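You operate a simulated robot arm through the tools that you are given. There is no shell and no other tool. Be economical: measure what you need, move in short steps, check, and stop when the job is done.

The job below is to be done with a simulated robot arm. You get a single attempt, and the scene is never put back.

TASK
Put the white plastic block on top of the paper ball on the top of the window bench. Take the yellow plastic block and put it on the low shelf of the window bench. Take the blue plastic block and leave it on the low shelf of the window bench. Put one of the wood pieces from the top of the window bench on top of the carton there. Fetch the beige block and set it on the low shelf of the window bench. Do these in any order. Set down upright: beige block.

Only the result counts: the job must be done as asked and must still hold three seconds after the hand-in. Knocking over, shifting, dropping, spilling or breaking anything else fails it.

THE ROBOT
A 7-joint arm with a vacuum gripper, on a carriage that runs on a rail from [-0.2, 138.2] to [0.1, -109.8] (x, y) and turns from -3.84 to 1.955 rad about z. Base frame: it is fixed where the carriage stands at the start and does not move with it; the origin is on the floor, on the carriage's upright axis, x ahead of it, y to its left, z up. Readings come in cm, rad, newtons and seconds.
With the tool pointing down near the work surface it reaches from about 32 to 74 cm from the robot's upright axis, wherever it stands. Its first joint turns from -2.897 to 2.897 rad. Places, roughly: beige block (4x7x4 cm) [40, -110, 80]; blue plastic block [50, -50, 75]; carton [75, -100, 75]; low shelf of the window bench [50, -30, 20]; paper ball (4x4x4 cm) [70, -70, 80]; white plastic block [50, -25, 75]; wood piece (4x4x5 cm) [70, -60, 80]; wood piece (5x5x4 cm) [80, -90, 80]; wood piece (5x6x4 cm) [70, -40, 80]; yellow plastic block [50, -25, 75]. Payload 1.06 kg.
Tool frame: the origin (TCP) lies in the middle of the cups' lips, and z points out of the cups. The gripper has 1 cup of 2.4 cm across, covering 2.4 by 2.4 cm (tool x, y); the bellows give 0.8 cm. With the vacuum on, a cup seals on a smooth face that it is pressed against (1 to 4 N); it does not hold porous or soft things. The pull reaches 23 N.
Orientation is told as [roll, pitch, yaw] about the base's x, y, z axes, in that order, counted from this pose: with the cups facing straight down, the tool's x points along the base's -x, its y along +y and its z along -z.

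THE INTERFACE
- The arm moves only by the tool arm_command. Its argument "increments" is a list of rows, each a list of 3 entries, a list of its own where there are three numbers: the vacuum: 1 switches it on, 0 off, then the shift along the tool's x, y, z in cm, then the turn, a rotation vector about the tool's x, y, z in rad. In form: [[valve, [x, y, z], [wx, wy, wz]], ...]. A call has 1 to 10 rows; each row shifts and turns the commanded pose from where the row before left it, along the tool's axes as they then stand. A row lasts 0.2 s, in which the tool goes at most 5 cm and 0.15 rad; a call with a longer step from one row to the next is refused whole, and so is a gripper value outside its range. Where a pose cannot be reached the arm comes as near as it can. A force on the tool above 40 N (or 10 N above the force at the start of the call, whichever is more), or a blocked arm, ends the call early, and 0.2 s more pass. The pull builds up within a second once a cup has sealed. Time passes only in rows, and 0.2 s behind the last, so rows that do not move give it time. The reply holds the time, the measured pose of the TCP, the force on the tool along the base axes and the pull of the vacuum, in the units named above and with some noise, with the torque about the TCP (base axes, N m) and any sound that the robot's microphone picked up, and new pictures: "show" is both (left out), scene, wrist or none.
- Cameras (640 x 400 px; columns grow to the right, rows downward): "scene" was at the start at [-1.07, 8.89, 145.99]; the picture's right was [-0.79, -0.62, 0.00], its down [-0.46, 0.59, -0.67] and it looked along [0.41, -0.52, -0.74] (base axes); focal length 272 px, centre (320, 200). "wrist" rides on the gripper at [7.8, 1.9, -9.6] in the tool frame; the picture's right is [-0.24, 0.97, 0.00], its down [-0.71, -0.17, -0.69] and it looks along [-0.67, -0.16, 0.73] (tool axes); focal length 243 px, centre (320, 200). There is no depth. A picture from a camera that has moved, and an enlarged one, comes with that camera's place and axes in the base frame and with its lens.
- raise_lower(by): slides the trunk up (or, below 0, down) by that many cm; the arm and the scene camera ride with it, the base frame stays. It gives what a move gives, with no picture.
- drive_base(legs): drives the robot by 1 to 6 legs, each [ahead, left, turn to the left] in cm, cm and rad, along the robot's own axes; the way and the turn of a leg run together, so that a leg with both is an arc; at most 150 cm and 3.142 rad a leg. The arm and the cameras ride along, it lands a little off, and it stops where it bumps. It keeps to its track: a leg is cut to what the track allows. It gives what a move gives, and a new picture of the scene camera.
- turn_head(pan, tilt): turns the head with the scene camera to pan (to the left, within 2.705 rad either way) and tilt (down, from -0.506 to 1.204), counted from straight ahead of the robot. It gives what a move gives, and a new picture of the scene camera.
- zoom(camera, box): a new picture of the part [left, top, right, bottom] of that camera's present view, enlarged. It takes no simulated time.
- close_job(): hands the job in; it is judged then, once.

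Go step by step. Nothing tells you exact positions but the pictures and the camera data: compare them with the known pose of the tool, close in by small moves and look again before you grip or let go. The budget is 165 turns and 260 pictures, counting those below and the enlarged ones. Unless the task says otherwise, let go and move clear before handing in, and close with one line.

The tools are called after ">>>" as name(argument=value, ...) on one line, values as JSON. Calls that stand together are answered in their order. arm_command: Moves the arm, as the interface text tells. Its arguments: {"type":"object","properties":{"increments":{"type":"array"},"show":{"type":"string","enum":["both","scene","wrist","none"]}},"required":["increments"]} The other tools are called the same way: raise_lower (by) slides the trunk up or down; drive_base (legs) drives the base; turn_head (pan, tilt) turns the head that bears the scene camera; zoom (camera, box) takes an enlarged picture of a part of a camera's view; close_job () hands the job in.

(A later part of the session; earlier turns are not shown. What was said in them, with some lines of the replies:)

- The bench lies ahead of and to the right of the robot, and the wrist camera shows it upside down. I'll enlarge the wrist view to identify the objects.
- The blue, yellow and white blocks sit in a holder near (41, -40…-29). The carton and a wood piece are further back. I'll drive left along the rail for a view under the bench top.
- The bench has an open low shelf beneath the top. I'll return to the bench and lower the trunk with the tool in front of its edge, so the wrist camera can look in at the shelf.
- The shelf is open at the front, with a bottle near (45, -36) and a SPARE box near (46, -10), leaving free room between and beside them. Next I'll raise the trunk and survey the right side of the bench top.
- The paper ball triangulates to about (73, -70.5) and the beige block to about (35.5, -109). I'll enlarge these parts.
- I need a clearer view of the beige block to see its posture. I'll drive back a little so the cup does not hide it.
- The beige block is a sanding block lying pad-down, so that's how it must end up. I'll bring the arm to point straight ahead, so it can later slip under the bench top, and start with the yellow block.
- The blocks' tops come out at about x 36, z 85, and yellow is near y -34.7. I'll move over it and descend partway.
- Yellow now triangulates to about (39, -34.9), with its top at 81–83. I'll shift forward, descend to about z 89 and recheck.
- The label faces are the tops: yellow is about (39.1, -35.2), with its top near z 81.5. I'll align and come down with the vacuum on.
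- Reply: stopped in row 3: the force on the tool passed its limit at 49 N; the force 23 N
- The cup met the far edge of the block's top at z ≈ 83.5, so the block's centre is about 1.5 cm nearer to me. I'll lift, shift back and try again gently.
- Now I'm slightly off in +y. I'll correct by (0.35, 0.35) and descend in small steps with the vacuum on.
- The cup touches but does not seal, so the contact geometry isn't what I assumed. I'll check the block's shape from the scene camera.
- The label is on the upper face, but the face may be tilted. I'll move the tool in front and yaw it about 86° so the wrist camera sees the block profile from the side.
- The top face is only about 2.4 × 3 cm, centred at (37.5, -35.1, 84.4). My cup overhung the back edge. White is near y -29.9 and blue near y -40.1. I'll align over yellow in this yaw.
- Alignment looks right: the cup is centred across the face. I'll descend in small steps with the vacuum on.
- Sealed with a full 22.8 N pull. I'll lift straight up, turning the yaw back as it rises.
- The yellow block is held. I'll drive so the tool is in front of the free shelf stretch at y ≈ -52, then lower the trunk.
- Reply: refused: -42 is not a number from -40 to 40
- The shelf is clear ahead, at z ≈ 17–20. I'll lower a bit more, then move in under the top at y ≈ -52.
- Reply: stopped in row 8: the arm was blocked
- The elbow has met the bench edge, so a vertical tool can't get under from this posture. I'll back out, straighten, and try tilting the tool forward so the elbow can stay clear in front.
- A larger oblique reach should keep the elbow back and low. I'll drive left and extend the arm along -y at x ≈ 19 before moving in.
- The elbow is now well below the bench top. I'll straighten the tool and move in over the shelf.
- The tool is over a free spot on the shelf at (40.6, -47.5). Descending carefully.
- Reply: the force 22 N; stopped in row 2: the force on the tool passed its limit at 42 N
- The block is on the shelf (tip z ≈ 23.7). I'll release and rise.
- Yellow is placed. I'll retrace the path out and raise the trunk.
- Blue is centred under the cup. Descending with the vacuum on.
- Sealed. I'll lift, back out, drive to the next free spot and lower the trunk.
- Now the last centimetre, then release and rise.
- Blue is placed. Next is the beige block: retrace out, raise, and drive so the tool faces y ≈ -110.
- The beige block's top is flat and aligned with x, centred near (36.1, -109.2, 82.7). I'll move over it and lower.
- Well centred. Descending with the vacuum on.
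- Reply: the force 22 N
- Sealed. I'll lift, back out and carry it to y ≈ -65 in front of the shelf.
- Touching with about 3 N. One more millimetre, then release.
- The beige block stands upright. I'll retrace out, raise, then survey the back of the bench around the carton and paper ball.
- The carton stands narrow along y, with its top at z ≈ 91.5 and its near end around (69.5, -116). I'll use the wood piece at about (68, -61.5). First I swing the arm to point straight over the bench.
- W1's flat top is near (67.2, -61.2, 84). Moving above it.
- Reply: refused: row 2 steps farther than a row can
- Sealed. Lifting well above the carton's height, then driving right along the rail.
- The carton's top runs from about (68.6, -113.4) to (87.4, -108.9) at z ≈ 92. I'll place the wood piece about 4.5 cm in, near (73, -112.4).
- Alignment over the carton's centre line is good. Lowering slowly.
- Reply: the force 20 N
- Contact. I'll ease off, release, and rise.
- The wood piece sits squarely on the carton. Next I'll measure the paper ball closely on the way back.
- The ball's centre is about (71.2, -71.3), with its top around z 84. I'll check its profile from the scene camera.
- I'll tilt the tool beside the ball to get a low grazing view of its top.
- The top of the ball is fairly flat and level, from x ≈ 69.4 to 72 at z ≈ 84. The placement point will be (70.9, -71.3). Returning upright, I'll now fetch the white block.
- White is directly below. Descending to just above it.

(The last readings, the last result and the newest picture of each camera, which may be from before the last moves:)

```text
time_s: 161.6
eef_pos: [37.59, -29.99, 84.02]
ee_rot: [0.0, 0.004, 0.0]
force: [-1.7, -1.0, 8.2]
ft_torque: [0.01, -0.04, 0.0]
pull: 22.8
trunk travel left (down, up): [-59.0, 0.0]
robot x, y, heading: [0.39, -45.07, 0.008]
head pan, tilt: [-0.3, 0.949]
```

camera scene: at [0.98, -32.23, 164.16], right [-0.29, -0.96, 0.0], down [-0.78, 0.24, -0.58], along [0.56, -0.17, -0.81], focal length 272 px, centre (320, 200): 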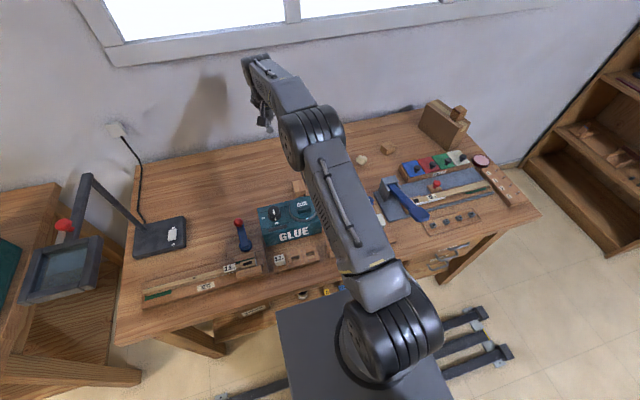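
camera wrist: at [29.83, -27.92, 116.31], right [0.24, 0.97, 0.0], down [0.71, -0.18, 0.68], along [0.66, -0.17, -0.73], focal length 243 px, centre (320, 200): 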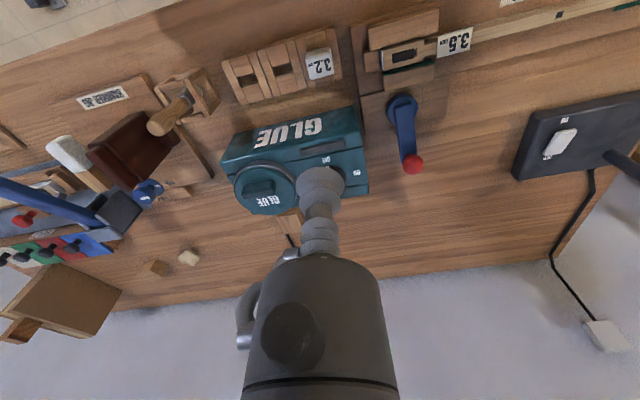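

Sealed. Lift to a safe height, move out over the bench back, and drive to the ball.

>>> arm_command(increments=[[1, [0, 0, -1.5], [0, 0, 0]], [1, [0, 0, -4], [0, 0, 0]], [1, [0, 0, -4.5], [0, 0, 0]], [1, [0, 0, -4.5], [0, 0, 0]], [1, [0, 0, -4.5], [0, 0, 0]], [1, [0, 0, -4], [0, 0, 0]]], show="none")

>>> arm_command(increments=[[1, [-4, -1.4, 0], [0, 0, 0]], [1, [-4, -1.4, 0], [0, 0, 0]], [1, [-4, -1.4, 0], [0, 0, 0]], [1, [-4, -1.4, 0], [0, 0, 0]], [1, [-4, -1.4, 0], [0, 0, 0]], [1, [-4, -1.4, 0], [0, 0, 0]], [1, [-4, -1.4, 0], [0, 0, 0]], [1, [-4, -1.4, 0], [0, 0, 0]]], show="none")

>>> drive_base(legs=[[0, -30, 0]])

>>> arm_command(increments=[[1, [0, 0, 0], [0, 0, 0]]], show="wrist")

```text
time_s: 163.0
eef_pos: [37.89, -29.94, 107.07]
ee_rot: [0.001, 0.005, 0.0]
force: [0.9, 0.4, -0.7]
ft_torque: [-0.01, 0.01, -0.01]
pull: 23.3
trunk travel left (down, up): [-59.0, 0.0]
robot x, y, heading: [0.13, -45.13, 0.003]
head pan, tilt: [-0.3, 0.949]
```

```text
time_s: 164.8
eef_pos: [69.77, -41.13, 106.85]
ee_rot: [-0.001, 0.008, 0.0]
force: [-0.2, -0.5, 0.1]
ft_torque: [0.01, 0.03, -0.03]
pull: 22.7
trunk travel left (down, up): [-59.0, 0.0]
robot x, y, heading: [-0.04, -45.22, 0.0]
head pan, tilt: [-0.3, 0.949]
```

```text
time_s: 166.8
eef_pos: [69.74, -70.79, 106.91]
ee_rot: [0.0, 0.004, 0.001]
force: [-0.7, -0.4, -0.9]
ft_torque: [0.01, 0.01, -0.02]
pull: 22.2
trunk travel left (down, up): [-59.0, 0.0]
robot x, y, heading: [-0.11, -74.81, 0.008]
head pan, tilt: [-0.3, 0.949]
camera scene: at [0.99, -62.11, 164.17], right [-0.29, -0.96, 0.0], down [-0.78, 0.23, -0.58], along [0.56, -0.17, -0.81], focal length 272 px, centre (320, 200)
```

scene: 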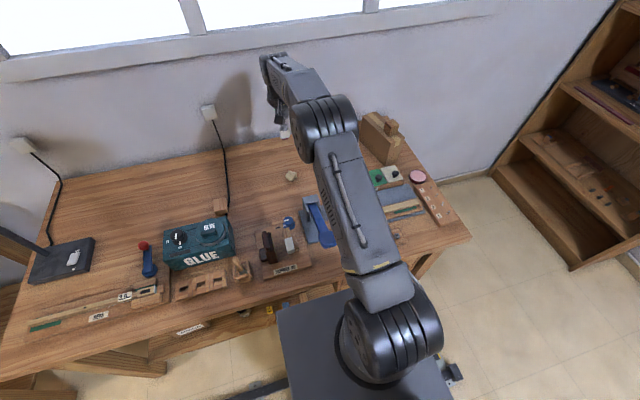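

```text
time_s: 167.2
eef_pos: [69.73, -70.79, 107.03]
ee_rot: [0.002, 0.006, -0.001]
force: [-0.8, -0.4, -0.9]
ft_torque: [0.0, -0.01, 0.02]
pull: 22.8
trunk travel left (down, up): [-59.0, 0.0]
robot x, y, heading: [-0.21, -75.06, 0.008]
head pan, tilt: [-0.3, 0.949]
camera wrist: at [62.03, -68.78, 116.51], right [0.23, 0.97, 0.0], down [0.71, -0.17, 0.68], along [0.66, -0.16, -0.73], focal length 243 px, centre (320, 200)
```

wrist: 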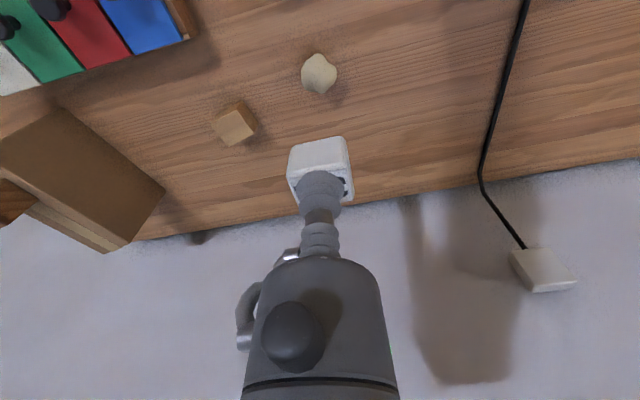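

The ball is confirmed near (71.2, -71.3). Aligning and lowering to just above it.

>>> arm_command(increments=[[1, [-1.3, -0.5, 3], [0, 0, 0]], [1, [0, 0, 4], [0, 0, 0]], [1, [0, 0, 4], [0, 0, 0]], [1, [0, 0, 3.5], [0, 0, 0]]], show="wrist")

>>> zoom(camera="wrist", box=[240, 60, 400, 220])

```text
time_s: 168.2
eef_pos: [70.92, -71.08, 92.28]
ee_rot: [0.0, 0.006, 0.001]
force: [0.5, 0.6, -0.6]
ft_torque: [0.01, 0.03, -0.01]
pull: 22.9
trunk travel left (down, up): [-59.0, 0.0]
robot x, y, heading: [0.32, -74.81, 0.012]
head pan, tilt: [-0.3, 0.949]
camera wrist: at [63.21, -69.16, 101.98], right [0.23, 0.97, 0.0], down [0.71, -0.17, 0.68], along [0.66, -0.16, -0.73], focal length 243 px, centre (320, 200)
```

wrist: 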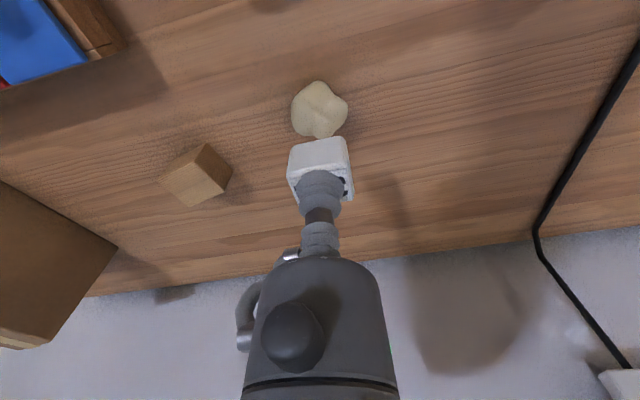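

```text
2.50 times, centred on (320, 140) of wrist
camera zoom: at [63.21, -69.16, 101.98], right [0.23, 0.97, 0.0], down [0.71, -0.17, 0.68], along [0.66, -0.16, -0.73], focal length 606 px, centre (320, 350)
```

zoom: 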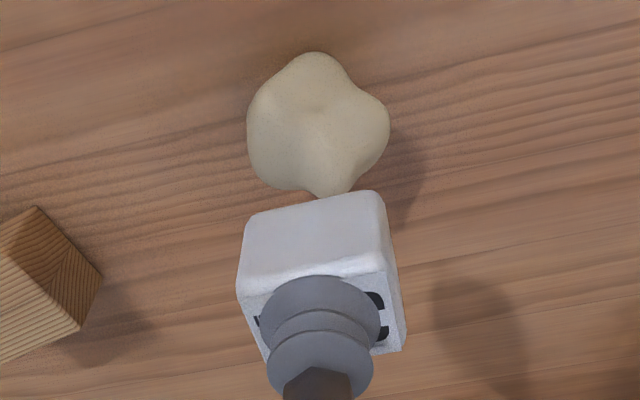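

>>> arm_command(increments=[[1, [-0.1, -0.15, 1.5], [0, 0, 0]], [1, [0, 0, 1], [0, 0, 0]], [1, [0, 0, 0.4], [0, 0, 0]]], show="none")

>>> zoom(camera="wrist", box=[240, 60, 400, 220])

```text
time_s: 169.0
eef_pos: [70.93, -71.32, 89.51]
ee_rot: [-0.001, 0.006, 0.0]
force: [-0.8, 0.9, -0.9]
ft_torque: [0.01, 0.01, 0.0]
pull: 23.1
trunk travel left (down, up): [-59.0, 0.0]
robot x, y, heading: [-0.17, -74.56, 0.004]
head pan, tilt: [-0.3, 0.949]
```

```text
2.50 times, centred on (320, 140) of wrist
camera zoom: at [63.34, -69.45, 99.12], right [0.23, 0.97, 0.0], down [0.71, -0.17, 0.68], along [0.66, -0.16, -0.73], focal length 606 px, centre (320, 350)
```

zoom: 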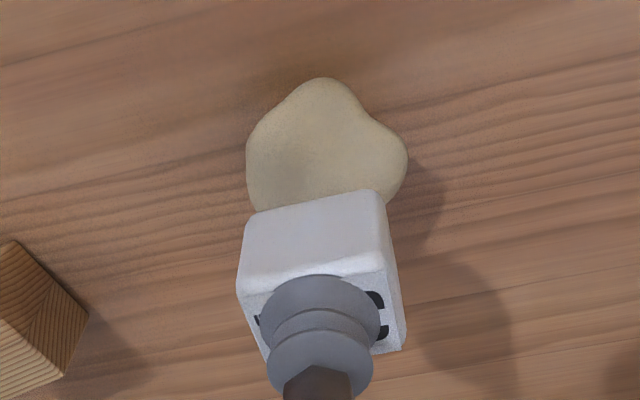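

>>> arm_command(increments=[[1, [0, 0, 0.4], [0, 0, 0]], [1, [0, 0, 0.4], [0, 0, 0]], [1, [0, 0, 0], [0, 0, 0]]], show="none")

>>> arm_command(increments=[[1, [0, 0, 0.25], [0, 0, 0]], [1, [0, 0, 0], [0, 0, 0]]], show="none")

```text
time_s: 169.8
eef_pos: [71.05, -71.37, 88.72]
ee_rot: [0.001, 0.005, 0.001]
force: [0.4, 0.0, -0.4]
ft_torque: [0.02, -0.03, -0.02]
pull: 22.7
trunk travel left (down, up): [-59.0, 0.0]
robot x, y, heading: [0.04, -74.58, 0.01]
head pan, tilt: [-0.3, 0.949]
```

```text
time_s: 170.4
eef_pos: [71.14, -71.34, 88.47]
ee_rot: [0.0, 0.006, 0.003]
force: [-0.4, -0.2, 0.2]
ft_torque: [0.01, 0.01, -0.02]
pull: 22.6
trunk travel left (down, up): [-59.0, 0.0]
robot x, y, heading: [0.12, -74.89, 0.009]
head pan, tilt: [-0.3, 0.949]
```

>>> arm_command(increments=[[1, [0.1, 0.05, 0.25], [0, 0, 0]], [1, [0, 0, 0], [0, 0, 0]]], show="none")

>>> arm_command(increments=[[1, [0, 0, 0.25], [0, 0, 0]], [1, [0, 0, 0], [0, 0, 0]]], show="none")

>>> zoom(camera="wrist", box=[240, 60, 400, 220])

```text
time_s: 171.0
eef_pos: [70.9, -71.37, 88.28]
ee_rot: [0.0, 0.005, 0.003]
force: [0.0, -0.1, -1.0]
ft_torque: [-0.01, 0.01, 0.02]
pull: 22.5
trunk travel left (down, up): [-59.0, 0.0]
robot x, y, heading: [-0.32, -74.84, 0.003]
head pan, tilt: [-0.3, 0.949]
```

```text
time_s: 171.6
eef_pos: [71.04, -71.36, 88.07]
ee_rot: [0.002, 0.003, 0.001]
force: [0.1, 0.6, 2.5]
ft_torque: [0.01, -0.03, -0.02]
pull: 22.8
trunk travel left (down, up): [-59.0, 0.0]
robot x, y, heading: [0.25, -75.44, 0.006]
head pan, tilt: [-0.3, 0.949]
```

```text
2.50 times, centred on (320, 140) of wrist
camera zoom: at [63.16, -69.38, 97.63], right [0.23, 0.97, 0.0], down [0.71, -0.17, 0.68], along [0.66, -0.16, -0.73], focal length 606 px, centre (320, 350)
```

zoom: 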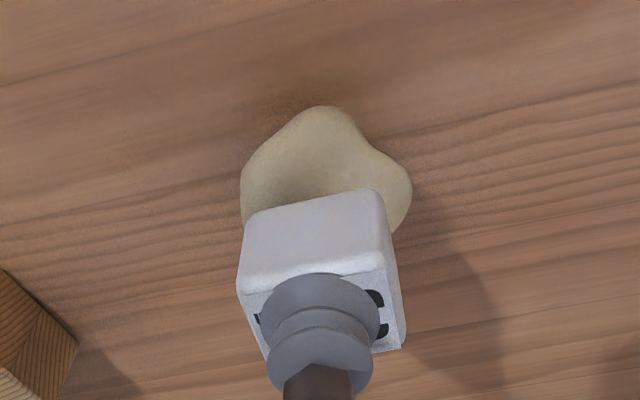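

First contact at tip z ≈ 88.1, as predicted. I'll press slightly to sense whether the support is balanced.

>>> arm_command(increments=[[1, [0, 0, 0.2], [0, 0, 0]], [1, [0, 0, 0], [0, 0, 0]], [1, [0, 0, 0], [0, 0, 0]]], show="none")

>>> zoom(camera="wrist", box=[270, 90, 370, 190])

```text
time_s: 172.4
eef_pos: [70.92, -71.34, 87.92]
ee_rot: [0.0, 0.005, 0.002]
force: [-0.1, -0.7, 11.4]
ft_torque: [0.02, -0.02, 0.0]
pull: 23.1
trunk travel left (down, up): [-59.0, 0.0]
robot x, y, heading: [0.07, -74.67, 0.01]
head pan, tilt: [-0.3, 0.949]
```

```text
4.00 times, centred on (320, 140) of wrist
camera zoom: at [63.16, -69.37, 97.46], right [0.23, 0.97, 0.0], down [0.71, -0.17, 0.68], along [0.66, -0.16, -0.73], focal length 970 px, centre (320, 440)
```

zoom: 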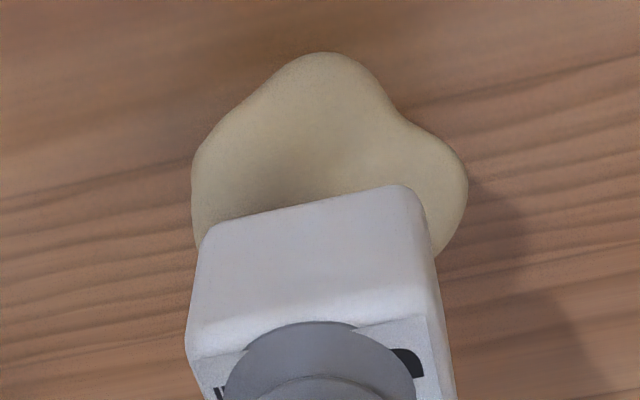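

The centre of pressure is within about 0.2 cm of the block's axis, so it's balanced. I'll ease the force, release, and rise gently.

>>> arm_command(increments=[[1, [0, 0, -0.1], [0, 0, 0]], [0, [0, 0, 0], [0, 0, 0]], [0, [0, 0, 0], [0, 0, 0]], [0, [0, 0, 0], [0, 0, 0]], [0, [0, 0, -0.15], [0, 0, 0]], [0, [0, 0, -0.3], [0, 0, 0]], [0, [0, 0, -0.5], [0, 0, 0]], [0, [0, 0, -1.5], [0, 0, 0]], [0, [0, 0, -3], [0, 0, 0]]], show="wrist")

>>> zoom(camera="wrist", box=[250, 60, 390, 190])

```text
time_s: 174.4
eef_pos: [70.96, -71.36, 93.29]
ee_rot: [0.001, 0.007, 0.001]
force: [-0.6, 0.2, -0.7]
ft_torque: [0.0, 0.0, 0.0]
pull: 0.0
trunk travel left (down, up): [-59.0, 0.0]
robot x, y, heading: [0.38, -74.98, 0.011]
head pan, tilt: [-0.3, 0.949]
camera wrist: at [63.27, -69.38, 103.02], right [0.23, 0.97, 0.0], down [0.71, -0.17, 0.68], along [0.66, -0.16, -0.73], focal length 243 px, centre (320, 200)
```

wrist: 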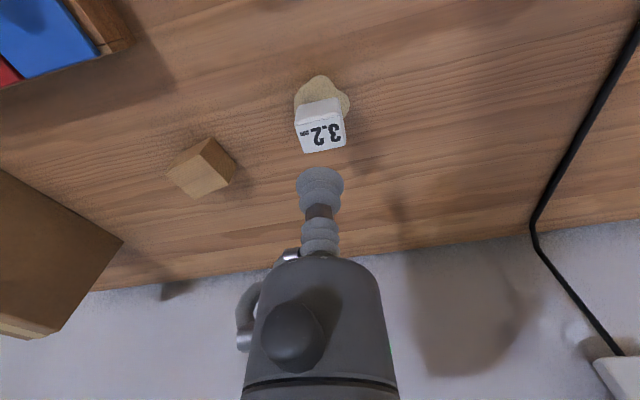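

```text
3.08 times, centred on (320, 125) of wrist
camera zoom: at [63.27, -69.38, 103.02], right [0.23, 0.97, 0.0], down [0.71, -0.17, 0.68], along [0.66, -0.16, -0.73], focal length 746 px, centre (320, 431)
```

zoom: 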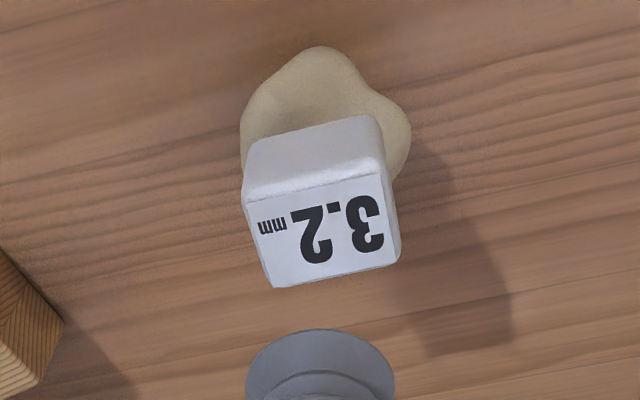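

The white block rests on the ball. I'll rise clear, wait a moment, and check that nothing moves.

>>> arm_command(increments=[[0, [0, 0, -4], [0, 0, 0]], [0, [0, 0, -4], [0, 0, 0]], [0, [0, 0, -4], [0, 0, 0]], [0, [3, 0, 0], [0, 0, 0]], [0, [3, 0, 0], [0, 0, 0]], [0, [0, 0, 0], [0, 0, 0]], [0, [0, 0, 0], [0, 0, 0]], [0, [0, 0, 0], [0, 0, 0]], [0, [0, 0, 0], [0, 0, 0]], [0, [0, 0, 0], [0, 0, 0]]], show="both")

>>> zoom(camera="wrist", box=[260, 60, 400, 180])

```text
time_s: 176.6
eef_pos: [65.02, -71.46, 105.12]
ee_rot: [0.0, 0.006, 0.003]
force: [0.7, 0.2, 0.5]
ft_torque: [0.0, 0.04, 0.0]
pull: 0.1
trunk travel left (down, up): [-59.0, 0.0]
robot x, y, heading: [-0.24, -75.06, 0.01]
head pan, tilt: [-0.3, 0.949]
camera scene: at [0.99, -62.07, 164.17], right [-0.29, -0.96, 0.0], down [-0.78, 0.23, -0.58], along [0.56, -0.17, -0.81], focal length 272 px, centre (320, 200)
camera wrist: at [57.28, -69.43, 114.79], right [0.23, 0.97, 0.0], down [0.71, -0.17, 0.68], along [0.66, -0.16, -0.73], focal length 243 px, centre (320, 200)
```

scene: 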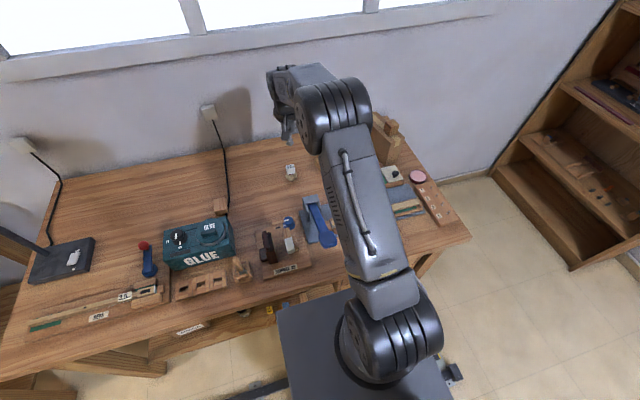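
wrist: 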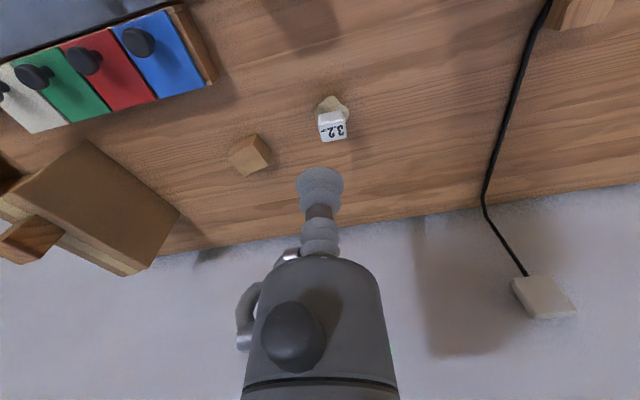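

```text
3.33 times, centred on (330, 120) of wrist
camera zoom: at [57.28, -69.43, 114.79], right [0.23, 0.97, 0.0], down [0.71, -0.17, 0.68], along [0.66, -0.16, -0.73], focal length 809 px, centre (287, 467)
```

zoom: 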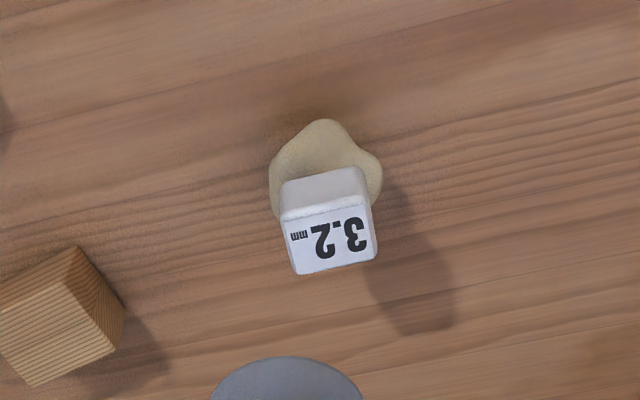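

The white block is stable on the paper ball, the wood piece is on the carton, and yellow, blue and the upright beige block are on the low shelf. The tool is clear, so I'm handing in.

>>> close_job()

```text
The job is handed in.
```

The job is handed in with all five placements made. White is on the paper ball, the 4x4x5 cm wood piece is on the carton, and yellow, blue and the upright beige block are on the low shelf.
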